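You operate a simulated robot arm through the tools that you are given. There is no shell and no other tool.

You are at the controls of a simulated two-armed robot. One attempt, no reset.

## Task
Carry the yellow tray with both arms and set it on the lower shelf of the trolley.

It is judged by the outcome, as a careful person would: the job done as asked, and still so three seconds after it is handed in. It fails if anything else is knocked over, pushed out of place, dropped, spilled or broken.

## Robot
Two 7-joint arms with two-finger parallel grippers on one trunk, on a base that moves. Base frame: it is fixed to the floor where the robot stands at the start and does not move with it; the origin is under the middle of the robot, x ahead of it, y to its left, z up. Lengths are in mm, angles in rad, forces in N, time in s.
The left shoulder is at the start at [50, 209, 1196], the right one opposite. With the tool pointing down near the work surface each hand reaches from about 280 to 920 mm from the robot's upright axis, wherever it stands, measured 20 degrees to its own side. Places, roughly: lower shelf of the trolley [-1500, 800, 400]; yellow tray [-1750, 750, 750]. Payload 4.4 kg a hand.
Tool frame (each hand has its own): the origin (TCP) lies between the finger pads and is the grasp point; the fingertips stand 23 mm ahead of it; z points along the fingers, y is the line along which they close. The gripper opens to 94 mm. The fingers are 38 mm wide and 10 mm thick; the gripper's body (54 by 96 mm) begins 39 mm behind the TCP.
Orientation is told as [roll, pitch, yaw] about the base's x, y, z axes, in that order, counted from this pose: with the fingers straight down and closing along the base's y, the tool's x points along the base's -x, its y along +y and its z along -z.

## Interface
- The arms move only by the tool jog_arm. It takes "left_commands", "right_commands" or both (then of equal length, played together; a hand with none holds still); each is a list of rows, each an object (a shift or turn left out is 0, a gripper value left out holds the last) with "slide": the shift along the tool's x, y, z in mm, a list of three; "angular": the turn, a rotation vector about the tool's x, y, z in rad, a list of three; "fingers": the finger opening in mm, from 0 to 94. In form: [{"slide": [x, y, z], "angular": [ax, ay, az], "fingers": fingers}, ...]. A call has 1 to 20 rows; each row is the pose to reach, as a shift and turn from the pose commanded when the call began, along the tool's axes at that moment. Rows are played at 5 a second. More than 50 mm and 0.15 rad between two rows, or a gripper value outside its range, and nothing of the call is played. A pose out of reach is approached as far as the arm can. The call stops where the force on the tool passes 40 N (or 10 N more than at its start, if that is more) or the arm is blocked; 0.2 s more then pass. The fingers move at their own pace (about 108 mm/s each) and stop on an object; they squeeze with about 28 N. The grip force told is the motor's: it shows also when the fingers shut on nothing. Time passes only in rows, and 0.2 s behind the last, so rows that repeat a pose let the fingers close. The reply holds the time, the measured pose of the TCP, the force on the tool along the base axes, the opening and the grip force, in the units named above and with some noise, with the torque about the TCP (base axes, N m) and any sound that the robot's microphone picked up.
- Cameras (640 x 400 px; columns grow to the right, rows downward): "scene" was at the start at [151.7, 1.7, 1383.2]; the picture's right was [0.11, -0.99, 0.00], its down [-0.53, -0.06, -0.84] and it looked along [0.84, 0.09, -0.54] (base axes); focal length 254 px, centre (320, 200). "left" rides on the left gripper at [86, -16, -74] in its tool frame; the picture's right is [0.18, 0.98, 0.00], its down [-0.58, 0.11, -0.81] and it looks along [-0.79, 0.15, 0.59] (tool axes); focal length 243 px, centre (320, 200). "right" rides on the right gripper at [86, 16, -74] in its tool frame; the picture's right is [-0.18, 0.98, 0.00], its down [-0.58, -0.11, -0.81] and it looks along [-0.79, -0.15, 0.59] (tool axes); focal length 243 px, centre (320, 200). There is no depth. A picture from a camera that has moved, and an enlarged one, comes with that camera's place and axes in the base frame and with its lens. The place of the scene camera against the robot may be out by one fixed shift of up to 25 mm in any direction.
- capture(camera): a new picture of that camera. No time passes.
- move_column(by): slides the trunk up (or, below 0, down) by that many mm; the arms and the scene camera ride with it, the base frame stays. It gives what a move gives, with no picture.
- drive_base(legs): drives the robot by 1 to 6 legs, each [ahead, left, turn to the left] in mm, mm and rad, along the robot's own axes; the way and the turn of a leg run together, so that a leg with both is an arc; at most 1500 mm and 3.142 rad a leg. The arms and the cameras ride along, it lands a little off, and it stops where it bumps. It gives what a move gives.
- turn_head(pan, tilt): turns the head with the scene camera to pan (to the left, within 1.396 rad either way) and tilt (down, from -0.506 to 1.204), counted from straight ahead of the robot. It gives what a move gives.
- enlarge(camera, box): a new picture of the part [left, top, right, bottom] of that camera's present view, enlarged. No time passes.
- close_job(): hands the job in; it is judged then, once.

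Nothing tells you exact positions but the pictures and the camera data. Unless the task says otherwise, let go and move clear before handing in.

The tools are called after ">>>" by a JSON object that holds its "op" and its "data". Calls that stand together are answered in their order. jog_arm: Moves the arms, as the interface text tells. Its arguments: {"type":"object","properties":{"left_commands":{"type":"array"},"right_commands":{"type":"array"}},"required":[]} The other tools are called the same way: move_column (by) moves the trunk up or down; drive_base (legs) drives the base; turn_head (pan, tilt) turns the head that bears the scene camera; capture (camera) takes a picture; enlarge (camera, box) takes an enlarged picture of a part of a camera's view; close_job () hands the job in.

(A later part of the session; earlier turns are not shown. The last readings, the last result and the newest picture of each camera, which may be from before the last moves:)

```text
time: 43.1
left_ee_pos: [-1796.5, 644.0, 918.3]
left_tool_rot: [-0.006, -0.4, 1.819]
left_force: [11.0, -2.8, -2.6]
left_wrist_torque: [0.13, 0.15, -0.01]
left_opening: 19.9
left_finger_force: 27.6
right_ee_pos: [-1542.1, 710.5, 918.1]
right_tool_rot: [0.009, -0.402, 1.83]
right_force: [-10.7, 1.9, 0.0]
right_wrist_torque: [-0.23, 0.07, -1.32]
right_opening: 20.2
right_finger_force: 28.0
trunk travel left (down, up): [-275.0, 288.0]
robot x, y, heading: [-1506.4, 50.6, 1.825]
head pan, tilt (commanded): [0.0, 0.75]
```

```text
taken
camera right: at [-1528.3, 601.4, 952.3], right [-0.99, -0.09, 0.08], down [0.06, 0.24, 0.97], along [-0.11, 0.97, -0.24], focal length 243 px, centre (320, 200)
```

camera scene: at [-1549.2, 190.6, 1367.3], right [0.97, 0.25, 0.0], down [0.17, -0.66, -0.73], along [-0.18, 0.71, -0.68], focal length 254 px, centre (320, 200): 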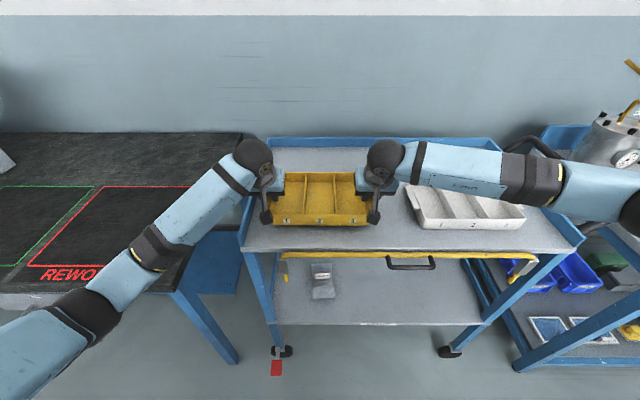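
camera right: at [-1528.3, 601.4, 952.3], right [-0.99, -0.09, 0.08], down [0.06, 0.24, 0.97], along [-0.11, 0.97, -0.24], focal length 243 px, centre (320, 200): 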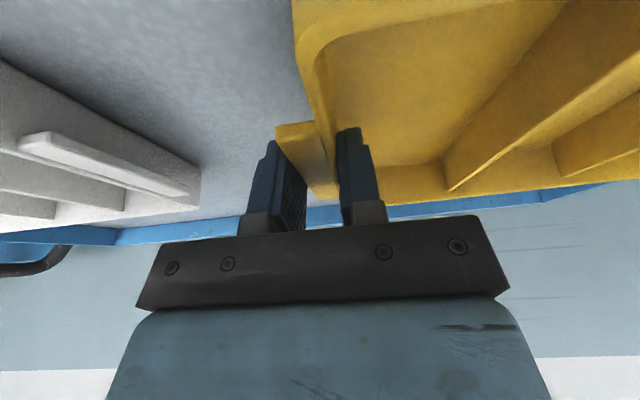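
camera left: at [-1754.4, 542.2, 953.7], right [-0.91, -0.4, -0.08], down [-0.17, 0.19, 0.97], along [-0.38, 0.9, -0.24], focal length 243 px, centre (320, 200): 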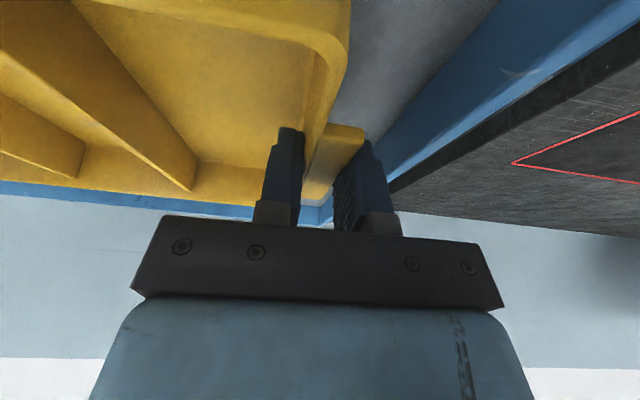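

The tray is off the shelf, held level by both hands. I'll trim out the slight pull and lift another 45 mm.

>>> {"op": "jog_arm", "data": {"left_commands": [{"slide": [-3.5, -0.4, -8.3]}, {"slide": [-7, -0.6, -16.6]}, {"slide": [-10.5, -0.6, -24.8]}, {"slide": [-14, -0.6, -33.1]}, {"slide": [-17.5, -0.6, -41.4]}], "right_commands": [{"slide": [-3.5, 0.4, -8.3]}, {"slide": [-7, 0.6, -16.6]}, {"slide": [-10.5, 0.6, -24.8]}, {"slide": [-14, 0.6, -33.1]}, {"slide": [-17.5, 0.6, -41.4]}]}}

>>> {"op": "capture", "data": {"camera": "scene"}}

```text
time: 44.3
left_ee_pos: [-1795.1, 643.0, 962.5]
left_tool_rot: [-0.007, -0.402, 1.822]
left_force: [-2.8, -2.6, -0.9]
left_wrist_torque: [0.11, 0.11, 0.69]
left_opening: 19.8
left_finger_force: 28.0
right_ee_pos: [-1541.5, 710.7, 961.7]
right_tool_rot: [0.008, -0.402, 1.831]
right_force: [2.8, 2.1, -0.4]
right_wrist_torque: [-0.15, -0.03, -1.04]
right_opening: 19.9
right_finger_force: 27.6
trunk travel left (down, up): [-275.0, 288.0]
robot x, y, heading: [-1506.0, 49.4, 1.826]
head pan, tilt (commanded): [0.0, 0.75]
```

```text
taken
camera scene: at [-1549.2, 190.5, 1367.3], right [0.97, 0.25, 0.0], down [0.17, -0.66, -0.73], along [-0.18, 0.71, -0.68], focal length 254 px, centre (320, 200)
```

scene: 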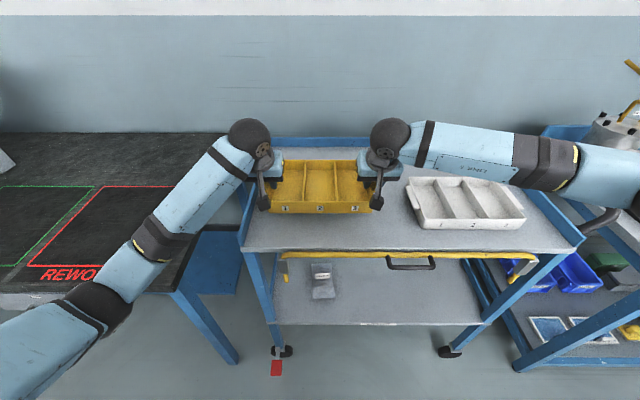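

The tray is lifted clear of the top shelf. I'll back straight out 430 mm, then shift right 280 mm so the free part of the lower shelf is ahead of me.

>>> {"op": "drive_base", "data": {"legs": [[-430, 0, 0]]}}

>>> {"op": "capture", "data": {"camera": "scene"}}

```text
time: 46.9
left_ee_pos: [-1690.9, 226.2, 961.8]
left_tool_rot: [-0.007, -0.402, 1.829]
left_force: [-11.7, -5.4, -1.4]
left_wrist_torque: [-0.1, 0.13, 0.67]
left_opening: 19.4
left_finger_force: 27.8
right_ee_pos: [-1439.1, 295.0, 961.7]
right_tool_rot: [0.008, -0.401, 1.84]
right_force: [12.8, 5.0, -1.2]
right_wrist_torque: [0.06, -0.09, -1.02]
right_opening: 19.8
right_finger_force: 27.9
trunk travel left (down, up): [-275.0, 288.0]
robot x, y, heading: [-1396.2, -363.2, 1.837]
head pan, tilt (commanded): [0.0, 0.75]
```

```text
taken
camera scene: at [-1440.8, -224.7, 1367.3], right [0.97, 0.26, 0.0], down [0.18, -0.66, -0.73], along [-0.19, 0.71, -0.68], focal length 254 px, centre (320, 200)
```

scene: 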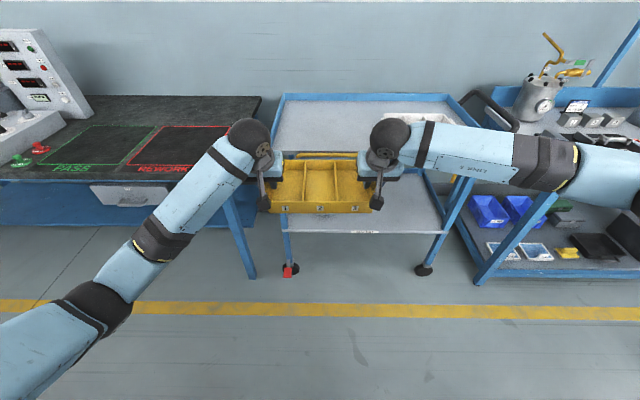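

The tray is clear of the trolley. I'll lower the trunk by 260 mm and watch the forces.

>>> {"op": "move_column", "data": {"by": -260}}

>>> {"op": "capture", "data": {"camera": "scene"}}

```text
time: 49.6
left_ee_pos: [-1690.3, 224.8, 702.2]
left_tool_rot: [-0.006, -0.402, 1.829]
left_force: [1.2, -0.6, -1.5]
left_wrist_torque: [-0.05, 0.01, 0.68]
left_opening: 19.7
left_finger_force: 27.6
right_ee_pos: [-1438.0, 297.1, 702.5]
right_tool_rot: [0.006, -0.401, 1.838]
right_force: [-1.3, 0.8, -2.1]
right_wrist_torque: [0.02, 0.02, -0.97]
right_opening: 19.5
right_finger_force: 28.0
trunk travel left (down, up): [-15.0, 548.0]
robot x, y, heading: [-1397.5, -360.5, 1.836]
head pan, tilt (commanded): [0.0, 0.75]
```

```text
taken
camera scene: at [-1440.9, -224.4, 1107.3], right [0.97, 0.26, 0.0], down [0.18, -0.66, -0.73], along [-0.19, 0.71, -0.68], focal length 254 px, centre (320, 200)
```

scene: 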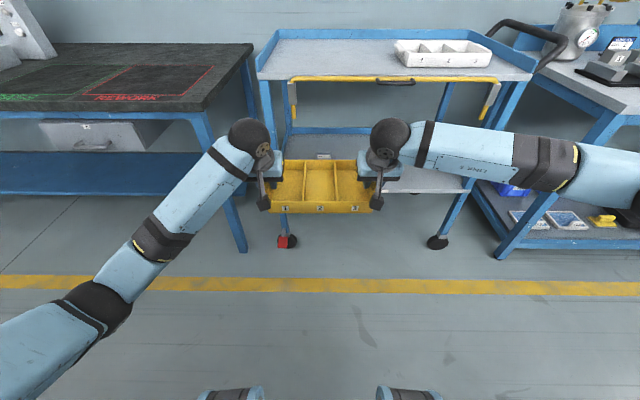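

The tray rides level at z≈702. I'll lower the arms in steps, watching the lateral force between hands.

>>> {"op": "jog_arm", "data": {"left_commands": [{"slide": [7.8, 0, 18.4]}, {"slide": [15.6, 0, 36.8]}, {"slide": [23.5, 0, 55.2]}], "right_commands": [{"slide": [7.8, 0, 18.4]}, {"slide": [15.6, 0, 36.8]}, {"slide": [23.5, 0, 55.2]}]}}

```text
time: 50.4
left_ee_pos: [-1691.7, 225.2, 643.0]
left_tool_rot: [-0.006, -0.401, 1.829]
left_force: [5.2, 0.9, -1.2]
left_wrist_torque: [-0.31, -0.12, 0.77]
left_opening: 19.8
left_finger_force: 27.9
right_ee_pos: [-1438.9, 297.0, 641.2]
right_tool_rot: [0.007, -0.401, 1.836]
right_force: [-4.7, -0.4, -0.6]
right_wrist_torque: [0.32, -0.02, -0.94]
right_opening: 19.7
right_finger_force: 28.2
trunk travel left (down, up): [-15.0, 548.0]
robot x, y, heading: [-1397.4, -363.6, 1.837]
head pan, tilt (commanded): [0.0, 0.75]
```

Forces are small; I'll continue lowering with a slight inward trim.

>>> {"op": "jog_arm", "data": {"left_commands": [{"slide": [9.5, -0.1, 22.2]}, {"slide": [18.9, -0.2, 44.5]}, {"slide": [28.4, -0.3, 66.7]}, {"slide": [37.8, -0.4, 88.9]}, {"slide": [47.3, -0.5, 111.2]}, {"slide": [56.7, -0.6, 133.4]}], "right_commands": [{"slide": [9.5, 0.1, 22.2]}, {"slide": [18.9, 0.2, 44.5]}, {"slide": [28.4, 0.3, 66.7]}, {"slide": [37.8, 0.4, 88.9]}, {"slide": [47.3, 0.5, 111.2]}, {"slide": [56.7, 0.6, 133.4]}]}}

>>> {"op": "capture", "data": {"camera": "scene"}}

```text
time: 51.8
left_ee_pos: [-1690.0, 224.4, 495.1]
left_tool_rot: [-0.003, -0.402, 1.832]
left_force: [-27.8, 0.5, 0.0]
left_wrist_torque: [-0.05, 0.06, 1.08]
left_opening: 19.9
left_finger_force: 28.2
right_ee_pos: [-1437.8, 298.3, 497.6]
right_tool_rot: [0.002, -0.399, 1.839]
right_force: [27.9, 0.6, -1.9]
right_wrist_torque: [0.11, -0.37, 0.81]
right_opening: 19.7
right_finger_force: 28.2
trunk travel left (down, up): [-15.0, 548.0]
robot x, y, heading: [-1394.1, -360.7, 1.831]
head pan, tilt (commanded): [0.0, 0.75]
```

```text
taken
camera scene: at [-1440.9, -224.2, 1107.3], right [0.97, 0.26, 0.0], down [0.18, -0.66, -0.73], along [-0.19, 0.71, -0.68], focal length 254 px, centre (320, 200)
```

scene: 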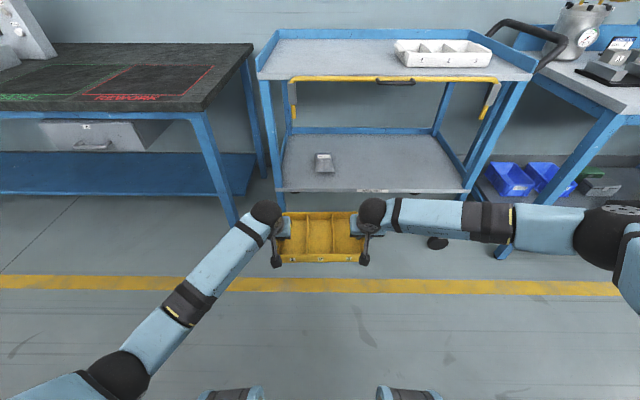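

The arms have lowered the tray to about z 455 at its bottom, but the hands squeeze it with 28 N sideways. I'll ease this out before going on.

>>> {"op": "jog_arm", "data": {"left_commands": [{"slide": [0, 0.5, 0]}, {"slide": [0, 1.0, 0]}, {"slide": [0, 1.0, 0]}], "right_commands": [{"slide": [0, -0.5, 0]}, {"slide": [0, -1.0, 0]}, {"slide": [0, -1.0, 0]}]}}

```text
time: 52.6
left_ee_pos: [-1689.1, 227.0, 495.0]
left_tool_rot: [-0.008, -0.399, 1.831]
left_force: [-33.3, -6.1, 0.1]
left_wrist_torque: [0.23, 0.24, 0.99]
left_opening: 19.9
left_finger_force: 28.0
right_ee_pos: [-1438.7, 296.5, 498.0]
right_tool_rot: [0.006, -0.399, 1.839]
right_force: [34.1, 5.9, -1.9]
right_wrist_torque: [-0.18, -0.51, -0.03]
right_opening: 19.9
right_finger_force: 28.2
trunk travel left (down, up): [-15.0, 548.0]
robot x, y, heading: [-1395.8, -358.9, 1.838]
head pan, tilt (commanded): [0.0, 0.75]
```

The force reading hasn't dropped yet; I'll ease out a bit more and hold to let it settle.

>>> {"op": "jog_arm", "data": {"left_commands": [{"slide": [0, 0.7, 0]}, {"slide": [0, 1.4, 0]}, {"slide": [0, 1.4, 0]}, {"slide": [0, 1.4, 0]}, {"slide": [0, 1.4, 0]}], "right_commands": [{"slide": [0, -0.7, 0]}, {"slide": [0, -1.4, 0]}, {"slide": [0, -1.4, 0]}, {"slide": [0, -1.4, 0]}, {"slide": [0, -1.4, 0]}]}}

```text
time: 53.8
left_ee_pos: [-1690.2, 225.4, 496.8]
left_tool_rot: [-0.005, -0.401, 1.83]
left_force: [-23.0, -7.4, -1.9]
left_wrist_torque: [-0.29, 0.13, 0.66]
left_opening: 20.0
left_finger_force: 27.7
right_ee_pos: [-1436.4, 295.7, 498.3]
right_tool_rot: [0.007, -0.401, 1.839]
right_force: [22.9, 7.1, -0.9]
right_wrist_torque: [0.19, -0.09, -0.85]
right_opening: 19.8
right_finger_force: 28.5
trunk travel left (down, up): [-15.0, 548.0]
robot x, y, heading: [-1398.9, -364.5, 1.836]
head pan, tilt (commanded): [0.0, 0.75]
```

It is dropping slowly (23 N). I'll ease out two more millimetres each and hold.

>>> {"op": "jog_arm", "data": {"left_commands": [{"slide": [0, 0.7, 0]}, {"slide": [0, 1.4, 0]}, {"slide": [0, 2, 0]}, {"slide": [0, 2, 0]}, {"slide": [0, 2, 0]}], "right_commands": [{"slide": [0, -0.7, 0]}, {"slide": [0, -1.4, 0]}, {"slide": [0, -2, 0]}, {"slide": [0, -2, 0]}, {"slide": [0, -2, 0]}]}}

```text
time: 55.0
left_ee_pos: [-1690.2, 224.6, 497.5]
left_tool_rot: [-0.011, -0.403, 1.827]
left_force: [13.2, 4.4, -1.5]
left_wrist_torque: [0.06, -0.04, 0.92]
left_opening: 19.7
left_finger_force: 28.1
right_ee_pos: [-1437.0, 295.7, 495.5]
right_tool_rot: [0.012, -0.4, 1.841]
right_force: [-13.1, -3.6, -1.5]
right_wrist_torque: [-0.08, 0.08, -1.07]
right_opening: 20.2
right_finger_force: 27.8
trunk travel left (down, up): [-15.0, 548.0]
robot x, y, heading: [-1397.6, -361.7, 1.836]
head pan, tilt (commanded): [0.0, 0.75]
```

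Now it is a mild pull of 13 N. I'll extend both arms forward 100 mm to keep the elbows clear of the trolley legs, trimming this out along the way.

>>> {"op": "jog_arm", "data": {"left_commands": [{"slide": [-11.5, -0.4, 4.9]}, {"slide": [-23, -0.4, 9.8]}, {"slide": [-34.5, -0.3, 14.7]}, {"slide": [-46, -0.2, 19.6]}, {"slide": [-57.5, -0.1, 24.5]}, {"slide": [-69, 0, 29.4]}, {"slide": [-80.5, 0.1, 34.3]}, {"slide": [-92, 0.2, 39.1]}, {"slide": [-92, 0.2, 39.1]}], "right_commands": [{"slide": [-11.5, 0.5, 4.9]}, {"slide": [-23, 0.5, 9.8]}, {"slide": [-34.5, 0.5, 14.7]}, {"slide": [-46, 0.4, 19.6]}, {"slide": [-57.5, 0.4, 24.5]}, {"slide": [-69, 0.3, 29.4]}, {"slide": [-80.5, 0.3, 34.3]}, {"slide": [-92, 0.2, 39.1]}, {"slide": [-92, 0.2, 39.1]}]}}

>>> {"op": "capture", "data": {"camera": "scene"}}

```text
time: 57.0
left_ee_pos: [-1717.9, 322.0, 497.7]
left_tool_rot: [-0.009, -0.402, 1.829]
left_force: [28.8, 6.3, 0.4]
left_wrist_torque: [-0.02, -0.43, 0.71]
left_opening: 19.9
left_finger_force: 28.5
right_ee_pos: [-1463.6, 392.3, 497.4]
right_tool_rot: [0.008, -0.403, 1.84]
right_force: [-29.7, -7.4, -3.0]
right_wrist_torque: [0.09, 0.18, -0.87]
right_opening: 20.2
right_finger_force: 28.1
trunk travel left (down, up): [-15.0, 548.0]
robot x, y, heading: [-1396.9, -360.8, 1.834]
head pan, tilt (commanded): [0.0, 0.75]
```

```text
taken
camera scene: at [-1440.9, -224.3, 1107.2], right [0.97, 0.26, 0.0], down [0.18, -0.66, -0.73], along [-0.19, 0.71, -0.68], focal length 254 px, centre (320, 200)
```

scene: 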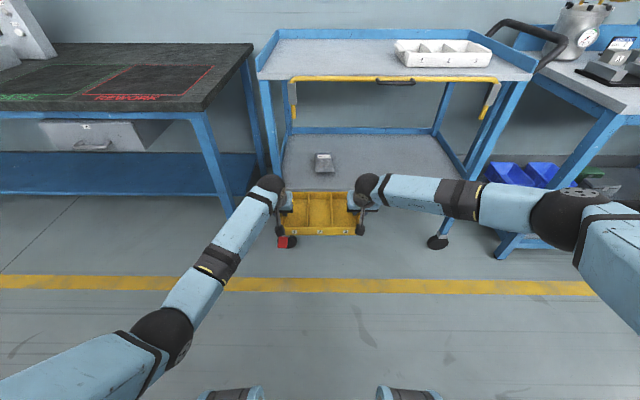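

Extension done; the hands now pull apart with about 30 N, so I'll trim inward.

>>> {"op": "jog_arm", "data": {"left_commands": [{"slide": [0, -0.5, 0]}, {"slide": [0, -1, 0]}, {"slide": [0, -1.3, 0]}, {"slide": [0, -1.3, 0]}], "right_commands": [{"slide": [0, 0.5, 0]}, {"slide": [0, 1, 0]}, {"slide": [0, 1.3, 0]}, {"slide": [0, 1.3, 0]}]}}

>>> {"op": "enlarge", "data": {"camera": "scene", "box": [240, 110, 500, 272]}}

>>> {"op": "capture", "data": {"camera": "left"}}

>>> {"op": "capture", "data": {"camera": "right"}}

```text
time: 58.0
left_ee_pos: [-1717.3, 322.8, 496.2]
left_tool_rot: [-0.006, -0.4, 1.829]
left_force: [25.6, 6.2, -1.4]
left_wrist_torque: [0.34, -0.14, 0.55]
left_opening: 19.7
left_finger_force: 27.6
right_ee_pos: [-1464.7, 392.5, 496.1]
right_tool_rot: [0.008, -0.402, 1.841]
right_force: [-25.3, -4.8, -0.8]
right_wrist_torque: [-0.31, 0.09, -0.98]
right_opening: 19.6
right_finger_force: 28.7
trunk travel left (down, up): [-15.0, 548.0]
robot x, y, heading: [-1400.5, -362.6, 1.835]
head pan, tilt (commanded): [0.0, 0.75]
```

```text
2.46 times, centred on (370, 191) of scene
camera zoom: at [-1440.9, -224.3, 1107.2], right [0.97, 0.26, 0.0], down [0.18, -0.66, -0.73], along [-0.19, 0.71, -0.68], focal length 626 px, centre (197, 222)
```

zoom: 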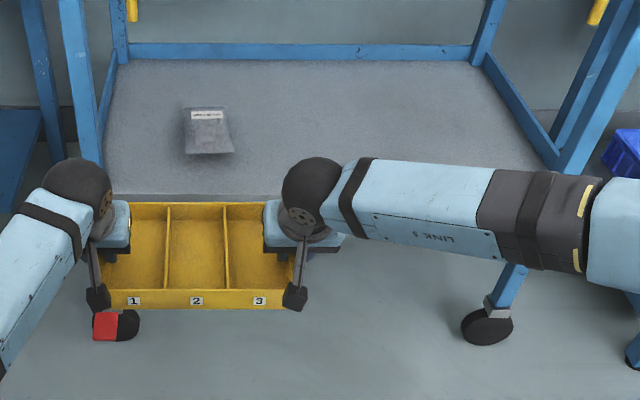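

```text
taken
camera left: at [-1674.5, 221.4, 531.6], right [-0.91, -0.41, -0.08], down [-0.17, 0.19, 0.97], along [-0.39, 0.89, -0.24], focal length 243 px, centre (320, 200)
```

left: 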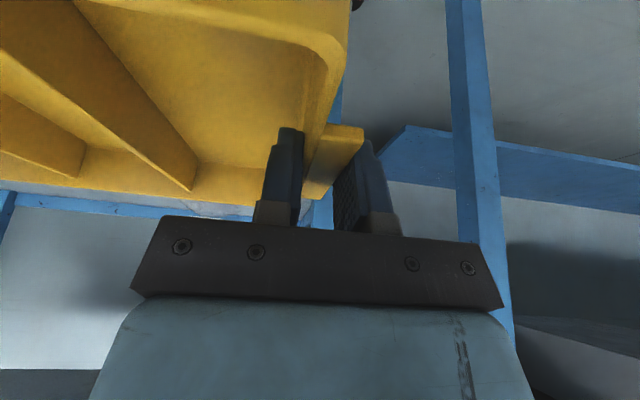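

```text
taken
camera right: at [-1449.7, 283.7, 529.9], right [-0.99, -0.1, 0.08], down [0.05, 0.24, 0.97], along [-0.12, 0.96, -0.24], focal length 243 px, centre (320, 200)
```

right: 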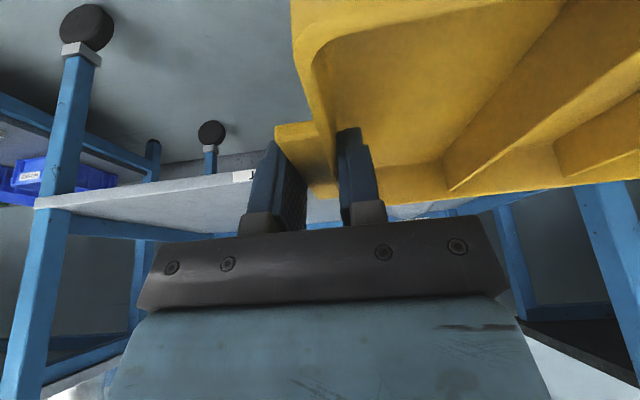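

The grips look unchanged and the tray is level, about 50 mm above the lower shelf height. I'll trim the remaining pull a bit more.

>>> {"op": "jog_arm", "data": {"left_commands": [{"slide": [0, -0.6, 0]}, {"slide": [0, -1.2, 0]}, {"slide": [0, -1.2, 0]}, {"slide": [0, -1.2, 0]}], "right_commands": [{"slide": [0, 0.6, 0]}, {"slide": [0, 1.2, 0]}, {"slide": [0, 1.2, 0]}, {"slide": [0, 1.2, 0]}]}}

```text
time: 59.0
left_ee_pos: [-1716.9, 322.2, 495.4]
left_tool_rot: [-0.006, -0.399, 1.831]
left_force: [12.2, -2.3, -0.3]
left_wrist_torque: [-0.05, -0.15, -0.12]
left_opening: 20.1
left_finger_force: 27.8
right_ee_pos: [-1463.1, 391.6, 497.0]
right_tool_rot: [0.005, -0.403, 1.838]
right_force: [-13.7, 2.2, -2.3]
right_wrist_torque: [0.04, 0.03, -1.08]
right_opening: 19.9
right_finger_force: 28.2
trunk travel left (down, up): [-15.0, 548.0]
robot x, y, heading: [-1395.7, -362.3, 1.838]
head pan, tilt (commanded): [0.0, 0.75]
```

Force is down to about 13 N, which is fine. Now I'll drive 270 mm to the right, with the tray still well in front of the trolley.

>>> {"op": "drive_base", "data": {"legs": [[0, -270, 0]]}}

>>> {"op": "capture", "data": {"camera": "scene"}}

>>> {"op": "enlarge", "data": {"camera": "scene", "box": [140, 90, 480, 302]}}

```text
time: 61.9
left_ee_pos: [-1462.0, 390.5, 496.7]
left_tool_rot: [-0.004, -0.4, 1.833]
left_force: [-13.5, -9.0, -0.1]
left_wrist_torque: [-0.05, 0.13, -0.23]
left_opening: 19.8
left_finger_force: 28.4
right_ee_pos: [-1209.1, 461.4, 497.1]
right_tool_rot: [0.006, -0.401, 1.84]
right_force: [13.1, 8.6, -1.0]
right_wrist_torque: [0.01, -0.15, -1.13]
right_opening: 20.1
right_finger_force: 28.4
trunk travel left (down, up): [-15.0, 548.0]
robot x, y, heading: [-1141.3, -293.3, 1.836]
head pan, tilt (commanded): [0.0, 0.75]
```

```text
taken
camera scene: at [-1184.7, -155.1, 1107.2], right [0.97, 0.26, 0.0], down [0.18, -0.66, -0.73], along [-0.19, 0.71, -0.68], focal length 254 px, centre (320, 200)
```

scene: 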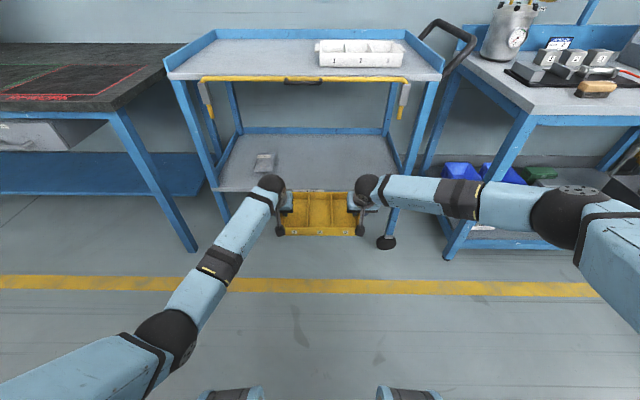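

```text
1.88 times, centred on (310, 196) of scene
camera zoom: at [-1184.7, -155.1, 1107.2], right [0.97, 0.26, 0.0], down [0.18, -0.66, -0.73], along [-0.19, 0.71, -0.68], focal length 479 px, centre (339, 208)
```

zoom: 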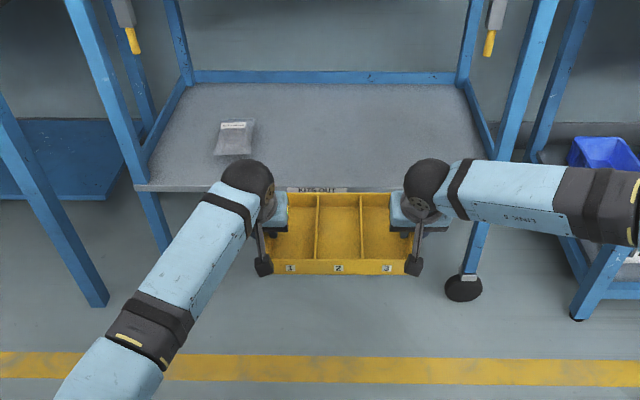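

The tray is lined up with the free part of the lower shelf, about 40 mm or more from the bag. My right forearm would pass close to the yellow bar's right hook, so I'll extend the arms another 60 mm to straighten them before going in.

>>> {"op": "jog_arm", "data": {"left_commands": [{"slide": [-11, 0.1, 4.7]}, {"slide": [-22.1, 0.1, 9.4]}, {"slide": [-33.1, 0.2, 14.1]}, {"slide": [-44.2, 0.2, 18.8]}, {"slide": [-55.2, 0.3, 23.5]}, {"slide": [-55.2, 0.3, 23.5]}], "right_commands": [{"slide": [-11, 0, 4.7]}, {"slide": [-22.1, -0.1, 9.4]}, {"slide": [-33.1, -0.1, 14.1]}, {"slide": [-44.2, -0.2, 18.8]}, {"slide": [-55.2, -0.2, 23.5]}, {"slide": [-55.2, -0.2, 23.5]}]}}

>>> {"op": "capture", "data": {"camera": "scene"}}

>>> {"op": "capture", "data": {"camera": "right"}}

>>> {"op": "capture", "data": {"camera": "left"}}

```text
time: 63.3
left_ee_pos: [-1479.0, 449.9, 495.7]
left_tool_rot: [-0.005, -0.4, 1.832]
left_force: [3.7, -5.7, -0.8]
left_wrist_torque: [-0.41, -0.08, -0.65]
left_opening: 19.6
left_finger_force: 28.1
right_ee_pos: [-1225.5, 517.9, 496.2]
right_tool_rot: [0.004, -0.402, 1.839]
right_force: [-3.9, 6.2, -2.3]
right_wrist_torque: [0.38, -0.01, -1.21]
right_opening: 20.1
right_finger_force: 27.4
trunk travel left (down, up): [-15.0, 548.0]
robot x, y, heading: [-1141.8, -292.8, 1.841]
head pan, tilt (commanded): [0.0, 0.75]
```

```text
taken
camera scene: at [-1184.7, -155.0, 1107.2], right [0.97, 0.26, 0.0], down [0.18, -0.66, -0.73], along [-0.19, 0.71, -0.68], focal length 254 px, centre (320, 200)
```

scene: 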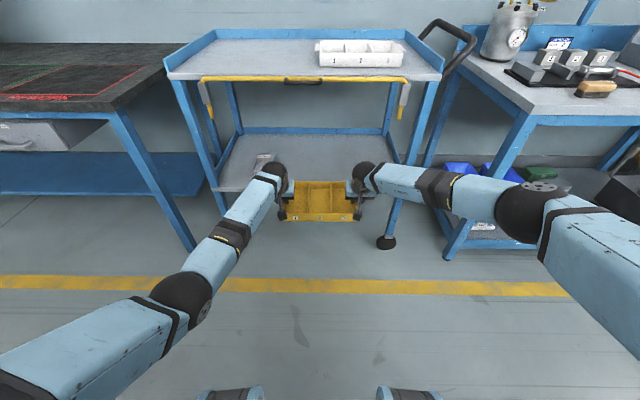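

```text
taken
camera right: at [-1210.8, 409.9, 529.7], right [-0.99, -0.1, 0.08], down [0.05, 0.24, 0.97], along [-0.12, 0.96, -0.24], focal length 243 px, centre (320, 200)
```

right: 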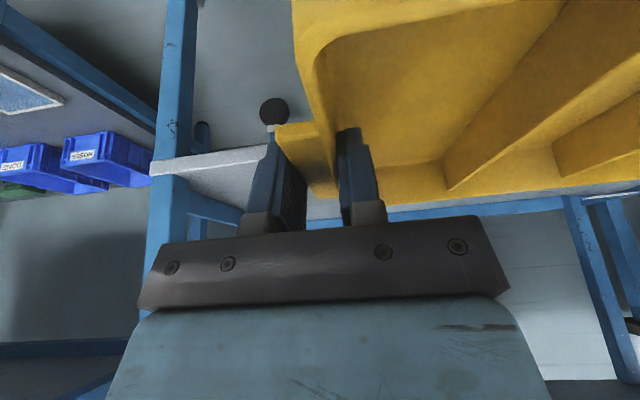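

```text
taken
camera left: at [-1435.5, 349.0, 531.5], right [-0.91, -0.42, -0.08], down [-0.17, 0.19, 0.97], along [-0.39, 0.89, -0.24], focal length 243 px, centre (320, 200)
```

left: 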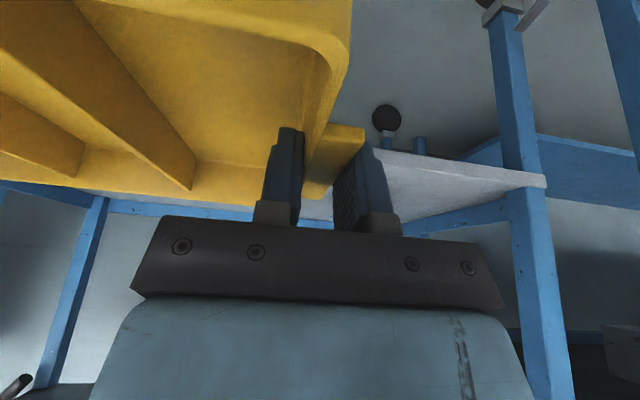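

Forces are near zero now. I'll enlarge the wrist views of the lower shelf's front corners to pin down its height.

>>> {"op": "enlarge", "data": {"camera": "left", "box": [360, 90, 600, 240]}}

>>> {"op": "enlarge", "data": {"camera": "right", "box": [110, 90, 350, 240]}}

>>> {"op": "enlarge", "data": {"camera": "scene", "box": [190, 60, 430, 210]}}

```text
2.67 times, centred on (480, 165) of left
camera zoom: at [-1435.5, 349.0, 531.5], right [-0.91, -0.42, -0.08], down [-0.17, 0.19, 0.97], along [-0.39, 0.89, -0.24], focal length 647 px, centre (-107, 293)
```

zoom: 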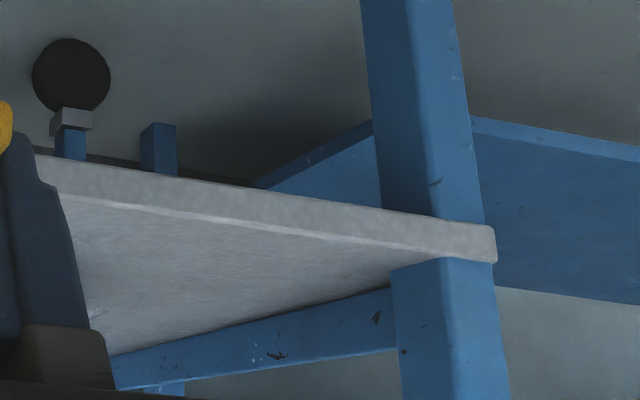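

```text
2.67 times, centred on (230, 165) of right
camera zoom: at [-1210.8, 409.9, 529.7], right [-0.99, -0.1, 0.08], down [0.05, 0.24, 0.97], along [-0.12, 0.96, -0.24], focal length 647 px, centre (560, 293)
```

zoom: 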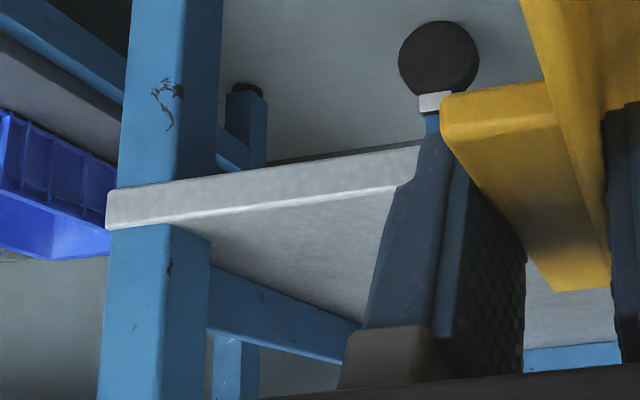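

```text
2.67 times, centred on (310, 135) of scene
camera zoom: at [-1184.7, -155.0, 1107.2], right [0.97, 0.26, 0.0], down [0.18, -0.66, -0.73], along [-0.19, 0.71, -0.68], focal length 678 px, centre (347, 373)
```

zoom: 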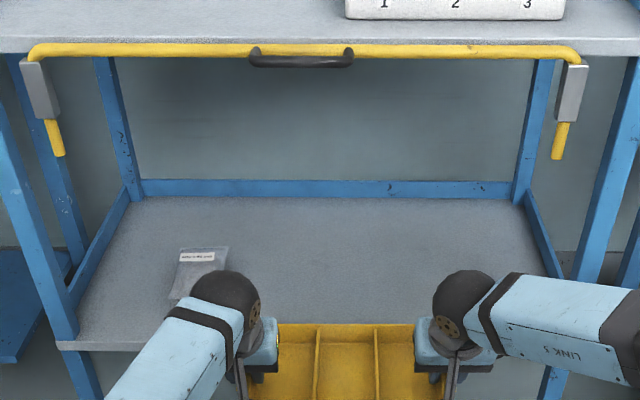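

The shelf board's top is at z≈418 and the tray bottom is ~38 mm above that. The yellow bar's right hook protrudes about 40 mm, so I'll straighten the arms another 40 mm for more clearance.

>>> {"op": "jog_arm", "data": {"left_commands": [{"slide": [-9.2, 0, 3.9]}, {"slide": [-18.4, 0, 7.8]}, {"slide": [-27.6, 0, 11.8]}, {"slide": [-36.8, 0, 15.7]}, {"slide": [-36.8, 0, 15.7]}], "right_commands": [{"slide": [-9.2, 0, 3.9]}, {"slide": [-18.4, 0, 7.8]}, {"slide": [-27.6, 0, 11.8]}, {"slide": [-36.8, 0, 15.7]}, {"slide": [-36.8, 0, 15.7]}]}}

>>> {"op": "capture", "data": {"camera": "scene"}}

```text
time: 64.5
left_ee_pos: [-1488.6, 488.3, 497.7]
left_tool_rot: [-0.007, -0.399, 1.832]
left_force: [5.4, -3.8, -1.0]
left_wrist_torque: [-0.32, -0.09, -0.13]
left_opening: 19.9
left_finger_force: 27.6
right_ee_pos: [-1235.7, 557.7, 496.6]
right_tool_rot: [0.006, -0.402, 1.838]
right_force: [-5.4, 3.1, -2.6]
right_wrist_torque: [0.29, 0.04, -1.11]
right_opening: 20.0
right_finger_force: 27.8
trunk travel left (down, up): [-15.0, 548.0]
robot x, y, heading: [-1142.1, -294.9, 1.839]
head pan, tilt (commanded): [0.0, 0.75]
```

```text
taken
camera scene: at [-1184.7, -155.0, 1107.2], right [0.97, 0.26, 0.0], down [0.18, -0.66, -0.73], along [-0.19, 0.71, -0.68], focal length 254 px, centre (320, 200)
```

scene: 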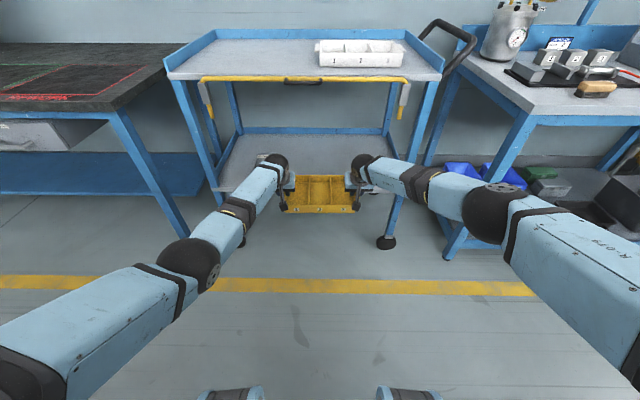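

Forces stay small and the arms are straighter. I'll shift 15 mm left for hook clearance and drive in the first 110 mm.

>>> {"op": "drive_base", "data": {"legs": [[0, 15, 0], [110, 0, 0]]}}

>>> {"op": "capture", "data": {"camera": "scene"}}

>>> {"op": "enlarge", "data": {"camera": "scene", "box": [180, 70, 460, 245]}}

>>> {"op": "capture", "data": {"camera": "left"}}

>>> {"op": "capture", "data": {"camera": "right"}}

```text
time: 66.2
left_ee_pos: [-1531.7, 589.7, 496.8]
left_tool_rot: [-0.006, -0.399, 1.832]
left_force: [6.9, -3.0, -1.7]
left_wrist_torque: [0.09, -0.03, -0.06]
left_opening: 19.8
left_finger_force: 27.8
right_ee_pos: [-1278.3, 658.4, 495.5]
right_tool_rot: [0.007, -0.4, 1.84]
right_force: [-7.5, 2.8, -1.9]
right_wrist_torque: [-0.08, 0.08, -1.08]
right_opening: 20.1
right_finger_force: 27.5
trunk travel left (down, up): [-15.0, 548.0]
robot x, y, heading: [-1182.4, -194.4, 1.836]
head pan, tilt (commanded): [0.0, 0.75]
```

```text
taken
camera scene: at [-1227.9, -53.8, 1107.1], right [0.97, 0.26, 0.0], down [0.18, -0.66, -0.73], along [-0.19, 0.71, -0.68], focal length 254 px, centre (320, 200)
```

scene: 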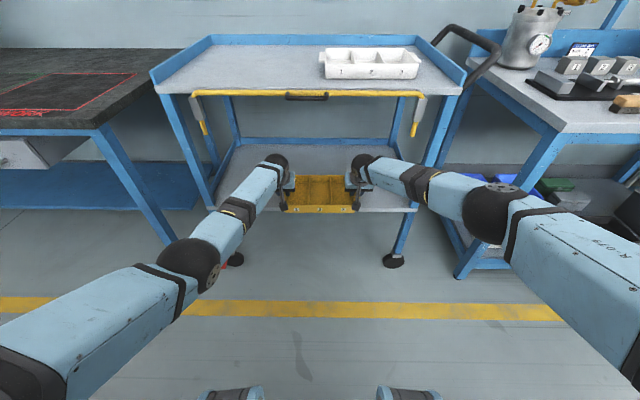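

```text
2.29 times, centred on (320, 158) of scene
camera zoom: at [-1227.9, -53.8, 1107.1], right [0.97, 0.26, 0.0], down [0.18, -0.66, -0.73], along [-0.19, 0.71, -0.68], focal length 582 px, centre (320, 297)
```

zoom: 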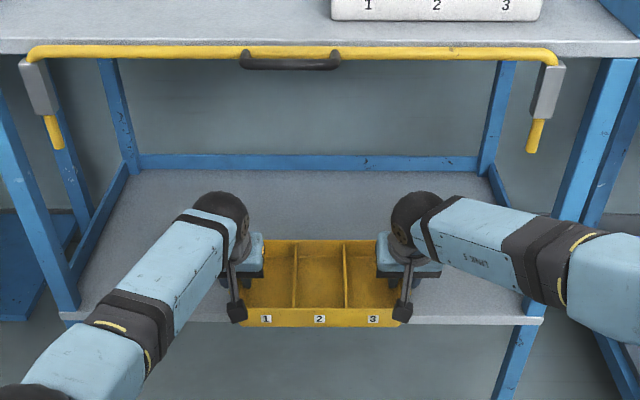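

```text
taken
camera left: at [-1488.1, 488.2, 531.7], right [-0.91, -0.42, -0.08], down [-0.17, 0.19, 0.97], along [-0.39, 0.89, -0.24], focal length 243 px, centre (320, 200)
```

left: 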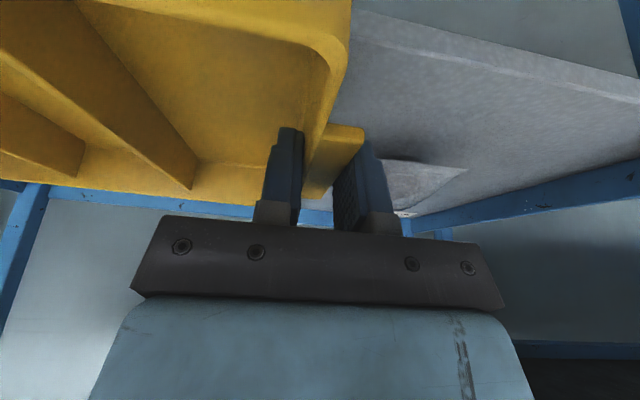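

```text
taken
camera right: at [-1263.6, 549.6, 529.8], right [-0.99, -0.1, 0.08], down [0.05, 0.24, 0.97], along [-0.12, 0.96, -0.24], focal length 243 px, centre (320, 200)
```

right: 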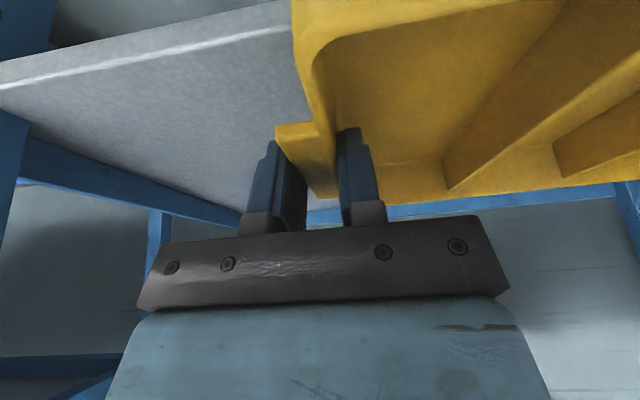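

The tray front is now about 72 mm short of the shelf edge, with the bag well to the left and the hook well clear. I'll drive the last 92 mm so the tray lies about 20 mm inside the edge.

>>> {"op": "drive_base", "data": {"legs": [[92, 0, 0]]}}

>>> {"op": "capture", "data": {"camera": "scene"}}

>>> {"op": "enlarge", "data": {"camera": "scene", "box": [180, 90, 460, 265]}}

>>> {"op": "capture", "data": {"camera": "left"}}

>>> {"op": "capture", "data": {"camera": "right"}}

```text
time: 67.3
left_ee_pos: [-1555.5, 677.7, 495.8]
left_tool_rot: [-0.006, -0.398, 1.831]
left_force: [2.9, -2.5, -0.9]
left_wrist_torque: [0.05, 0.03, 0.12]
left_opening: 20.0
left_finger_force: 27.9
right_ee_pos: [-1302.0, 746.6, 496.0]
right_tool_rot: [0.006, -0.401, 1.841]
right_force: [-3.2, 3.1, 0.1]
right_wrist_torque: [-0.1, -0.02, -1.11]
right_opening: 19.9
right_finger_force: 28.5
trunk travel left (down, up): [-15.0, 548.0]
robot x, y, heading: [-1208.6, -100.8, 1.834]
head pan, tilt (commanded): [0.0, 0.75]
```

```text
taken
camera scene: at [-1251.7, 34.3, 1107.1], right [0.97, 0.26, 0.0], down [0.18, -0.66, -0.73], along [-0.19, 0.71, -0.68], focal length 254 px, centre (320, 200)
```

scene: 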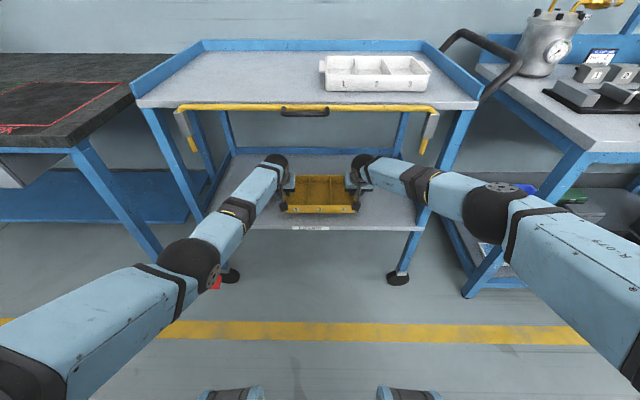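

```text
2.29 times, centred on (320, 178) of scene
camera zoom: at [-1251.7, 34.3, 1107.1], right [0.97, 0.26, 0.0], down [0.18, -0.66, -0.73], along [-0.19, 0.71, -0.68], focal length 582 px, centre (320, 251)
```

zoom: 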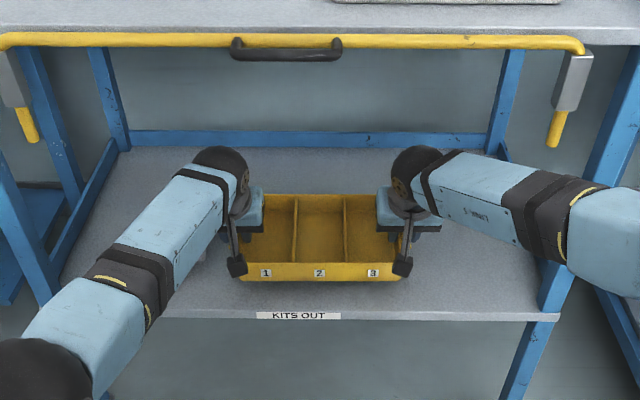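

```text
taken
camera left: at [-1511.8, 576.1, 531.5], right [-0.91, -0.41, -0.08], down [-0.17, 0.19, 0.97], along [-0.39, 0.89, -0.24], focal length 243 px, centre (320, 200)
```

left: 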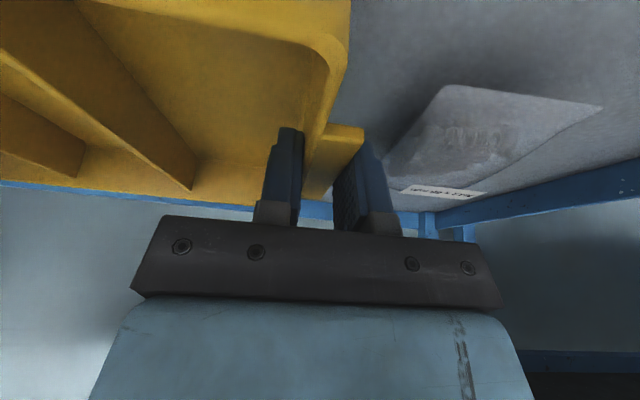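

```text
taken
camera right: at [-1287.3, 637.7, 529.9], right [-0.99, -0.1, 0.08], down [0.05, 0.24, 0.97], along [-0.12, 0.96, -0.24], focal length 243 px, centre (320, 200)
```

right: 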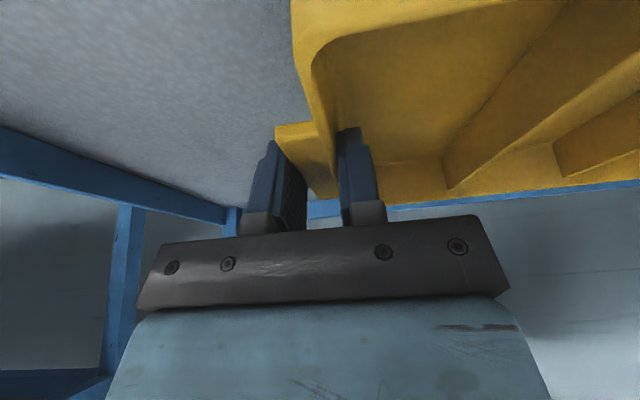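

The tray is 24 mm inside the shelf edge, clear of the bag by about 60 mm, with low forces. I'll lower it 30 mm and then feel for contact.

>>> {"op": "jog_arm", "data": {"left_commands": [{"slide": [2.9, 0, 6.9]}, {"slide": [5.8, 0, 13.8]}, {"slide": [8.8, 0, 20.7]}, {"slide": [11.7, 0, 27.6]}], "right_commands": [{"slide": [2.9, 0, 6.9]}, {"slide": [5.8, 0, 13.8]}, {"slide": [8.8, 0, 20.7]}, {"slide": [11.7, 0, 27.6]}]}}

>>> {"op": "enlarge", "data": {"camera": "scene", "box": [220, 130, 420, 255]}}

```text
time: 68.3
left_ee_pos: [-1554.6, 677.2, 467.5]
left_tool_rot: [-0.004, -0.397, 1.834]
left_force: [-4.8, -2.2, -1.8]
left_wrist_torque: [-0.45, -0.09, 0.55]
left_opening: 19.9
left_finger_force: 28.1
right_ee_pos: [-1301.4, 747.0, 466.4]
right_tool_rot: [0.005, -0.403, 1.838]
right_force: [3.6, 1.5, -1.2]
right_wrist_torque: [0.43, 0.0, -0.71]
right_opening: 19.8
right_finger_force: 27.7
trunk travel left (down, up): [-15.0, 548.0]
robot x, y, heading: [-1207.0, -99.3, 1.831]
head pan, tilt (commanded): [0.0, 0.75]
```

```text
3.20 times, centred on (320, 192) of scene
camera zoom: at [-1251.6, 34.0, 1107.2], right [0.97, 0.26, 0.0], down [0.18, -0.66, -0.73], along [-0.19, 0.71, -0.68], focal length 814 px, centre (320, 224)
```

zoom: 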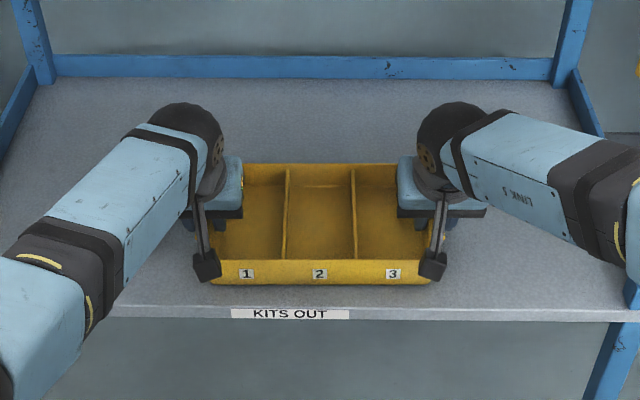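

No contact yet at TCP z≈467. I'll lower in small steps watching the vertical force.

>>> {"op": "jog_arm", "data": {"left_commands": [{"slide": [0.8, 0, 1.8]}, {"slide": [1.6, 0, 3.7]}, {"slide": [2.3, 0, 5.5]}], "right_commands": [{"slide": [0.8, 0, 1.8]}, {"slide": [1.6, 0, 3.7]}, {"slide": [2.3, 0, 5.5]}]}}

```text
time: 69.1
left_ee_pos: [-1555.5, 677.5, 463.4]
left_tool_rot: [-0.005, -0.402, 1.83]
left_force: [-8.5, -5.0, 9.0]
left_wrist_torque: [-0.76, -0.11, 0.43]
left_opening: 19.7
left_finger_force: 28.4
right_ee_pos: [-1302.4, 746.7, 462.9]
right_tool_rot: [0.006, -0.402, 1.838]
right_force: [7.7, 3.3, -1.3]
right_wrist_torque: [-0.02, -0.03, -0.93]
right_opening: 19.8
right_finger_force: 27.9
trunk travel left (down, up): [-15.0, 548.0]
robot x, y, heading: [-1207.1, -101.5, 1.834]
head pan, tilt (commanded): [0.0, 0.75]
```

The left side has touched the shelf (9 N up) while the right hasn't. I'll lower the right side a little more.

>>> {"op": "jog_arm", "data": {"left_commands": [{"slide": [0, 0, 0]}, {"slide": [0.2, 0, 0.5]}, {"slide": [0.2, 0, 0.5]}], "right_commands": [{"slide": [0.4, 0, 0.9]}, {"slide": [0.8, 0, 1.8]}, {"slide": [0.8, 0, 1.8]}]}}

```text
time: 69.9
left_ee_pos: [-1554.7, 676.9, 463.3]
left_tool_rot: [-0.005, -0.403, 1.832]
left_force: [-9.1, 1.2, 8.5]
left_wrist_torque: [-0.45, -0.1, 0.83]
left_opening: 19.8
left_finger_force: 28.0
right_ee_pos: [-1302.2, 747.6, 463.2]
right_tool_rot: [0.006, -0.405, 1.839]
right_force: [10.6, 5.8, 11.4]
right_wrist_torque: [-0.63, -0.25, -0.6]
right_opening: 20.1
right_finger_force: 27.7
trunk travel left (down, up): [-15.0, 548.0]
robot x, y, heading: [-1207.7, -106.1, 1.841]
head pan, tilt (commanded): [0.0, 0.75]
```

Both sides of the tray now rest on the lower shelf. I'll open the grippers to 50 mm.

>>> {"op": "jog_arm", "data": {"left_commands": [{"slide": [-0.4, 0, -0.9]}, {"slide": [-0.4, 0, -0.9], "fingers": 50}, {"slide": [-0.4, 0, -0.9], "fingers": 50}, {"slide": [-0.4, 0, -0.9], "fingers": 50}], "right_commands": [{"slide": [-0.4, 0, -0.9]}, {"slide": [-0.4, 0, -0.9], "fingers": 50}, {"slide": [-0.4, 0, -0.9], "fingers": 50}, {"slide": [-0.4, 0, -0.9], "fingers": 50}]}}

>>> {"op": "capture", "data": {"camera": "left"}}

>>> {"op": "capture", "data": {"camera": "right"}}

>>> {"op": "enlarge", "data": {"camera": "scene", "box": [220, 130, 420, 255]}}

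```text
time: 70.9
left_ee_pos: [-1554.6, 676.6, 460.6]
left_tool_rot: [-0.005, -0.4, 1.83]
left_force: [0.3, 0.2, 0.1]
left_wrist_torque: [0.01, 0.01, 0.01]
left_opening: 49.9
left_finger_force: 0.0
right_ee_pos: [-1302.6, 746.3, 461.3]
right_tool_rot: [0.004, -0.401, 1.839]
right_force: [-0.3, 0.0, -0.6]
right_wrist_torque: [-0.01, -0.03, 0.03]
right_opening: 49.8
right_finger_force: 0.1
trunk travel left (down, up): [-15.0, 548.0]
robot x, y, heading: [-1207.3, -98.9, 1.836]
head pan, tilt (commanded): [0.0, 0.75]
```

```text
taken
camera left: at [-1511.7, 575.4, 496.3], right [-0.91, -0.41, -0.08], down [-0.17, 0.19, 0.97], along [-0.39, 0.89, -0.24], focal length 243 px, centre (320, 200)
```

left: 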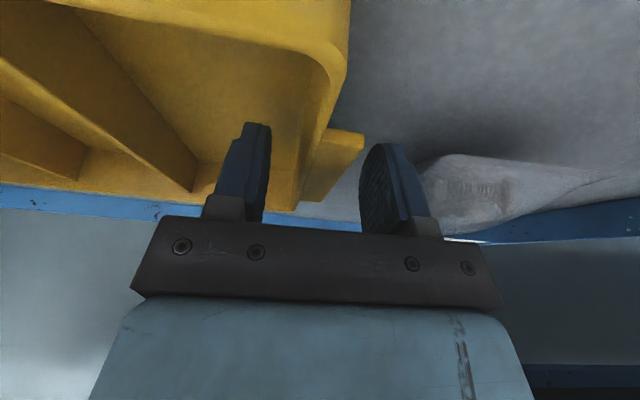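

```text
taken
camera right: at [-1288.5, 637.3, 493.7], right [-0.99, -0.1, 0.08], down [0.05, 0.24, 0.97], along [-0.12, 0.96, -0.24], focal length 243 px, centre (320, 200)
```

right: 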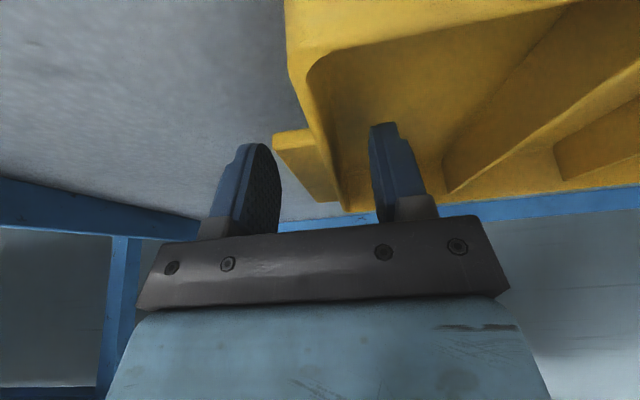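

```text
3.20 times, centred on (320, 192) of scene
camera zoom: at [-1251.5, 33.7, 1107.3], right [0.97, 0.26, 0.0], down [0.18, -0.66, -0.73], along [-0.19, 0.71, -0.68], focal length 814 px, centre (320, 224)
```

zoom: 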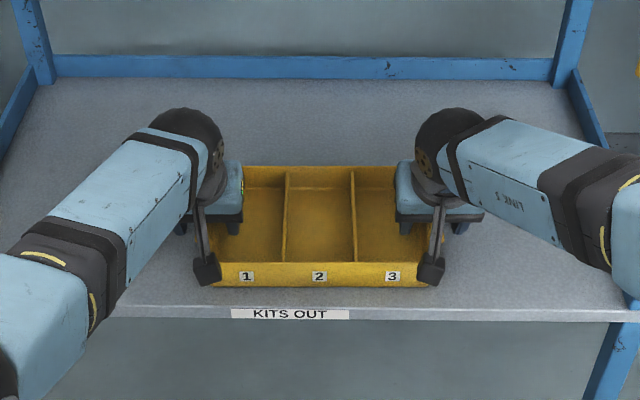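

The tray is released and sits flat on the lower shelf. I'll raise both hands straight up 44 mm to clear the rim.

>>> {"op": "jog_arm", "data": {"left_commands": [{"slide": [-3.4, 0, -8.1]}, {"slide": [-6.9, 0, -16.2]}, {"slide": [-10.3, 0, -24.3]}, {"slide": [-13.7, 0, -32.4]}, {"slide": [-17.1, 0, -40.5]}], "right_commands": [{"slide": [-3.4, 0, -8.1]}, {"slide": [-6.9, 0, -16.2]}, {"slide": [-10.3, 0, -24.3]}, {"slide": [-13.7, 0, -32.4]}, {"slide": [-17.1, 0, -40.5]}]}}

>>> {"op": "capture", "data": {"camera": "left"}}

>>> {"op": "capture", "data": {"camera": "right"}}

>>> {"op": "capture", "data": {"camera": "scene"}}

```text
time: 72.1
left_ee_pos: [-1555.2, 676.6, 505.8]
left_tool_rot: [-0.006, -0.4, 1.831]
left_force: [-0.3, 0.5, -0.1]
left_wrist_torque: [0.01, 0.04, -0.01]
left_opening: 50.0
left_finger_force: 0.0
right_ee_pos: [-1302.2, 744.6, 505.2]
right_tool_rot: [0.007, -0.403, 1.839]
right_force: [0.4, 0.0, 0.8]
right_wrist_torque: [-0.01, 0.06, -0.04]
right_opening: 50.0
right_finger_force: 0.2
trunk travel left (down, up): [-15.0, 548.0]
robot x, y, heading: [-1209.1, -102.2, 1.836]
head pan, tilt (commanded): [0.0, 0.75]
```

```text
taken
camera left: at [-1512.1, 576.4, 541.2], right [-0.91, -0.41, -0.08], down [-0.17, 0.19, 0.97], along [-0.39, 0.89, -0.24], focal length 243 px, centre (320, 200)
```

left: 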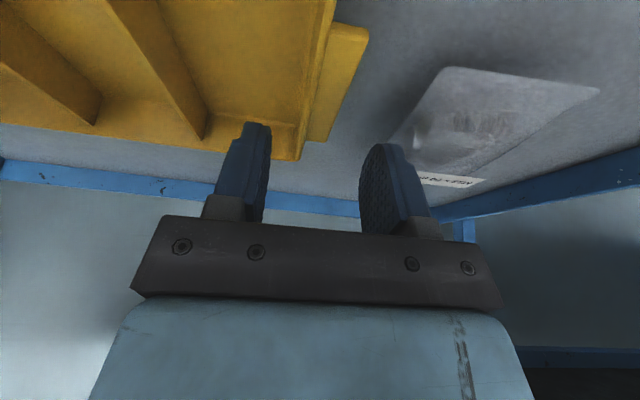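

```text
taken
camera right: at [-1286.9, 636.4, 537.8], right [-0.99, -0.1, 0.08], down [0.05, 0.24, 0.97], along [-0.12, 0.96, -0.24], focal length 243 px, centre (320, 200)
```

right: 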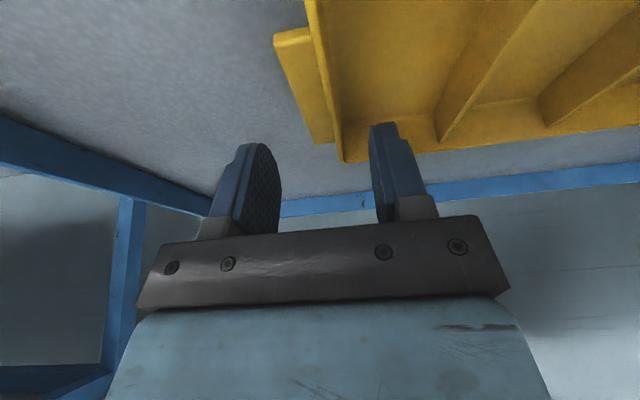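

```text
taken
camera scene: at [-1251.5, 33.6, 1107.3], right [0.97, 0.26, 0.0], down [0.18, -0.66, -0.73], along [-0.19, 0.71, -0.68], focal length 254 px, centre (320, 200)
```

scene: 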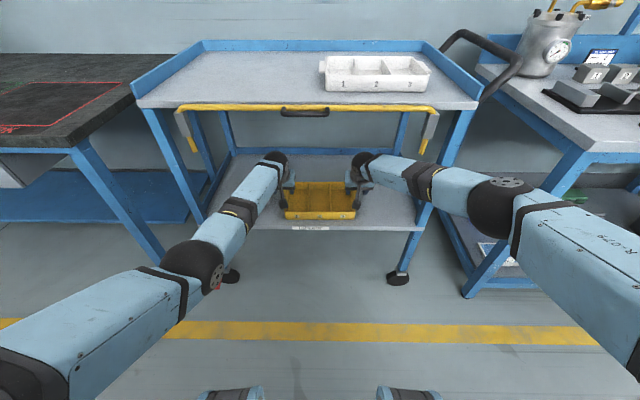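

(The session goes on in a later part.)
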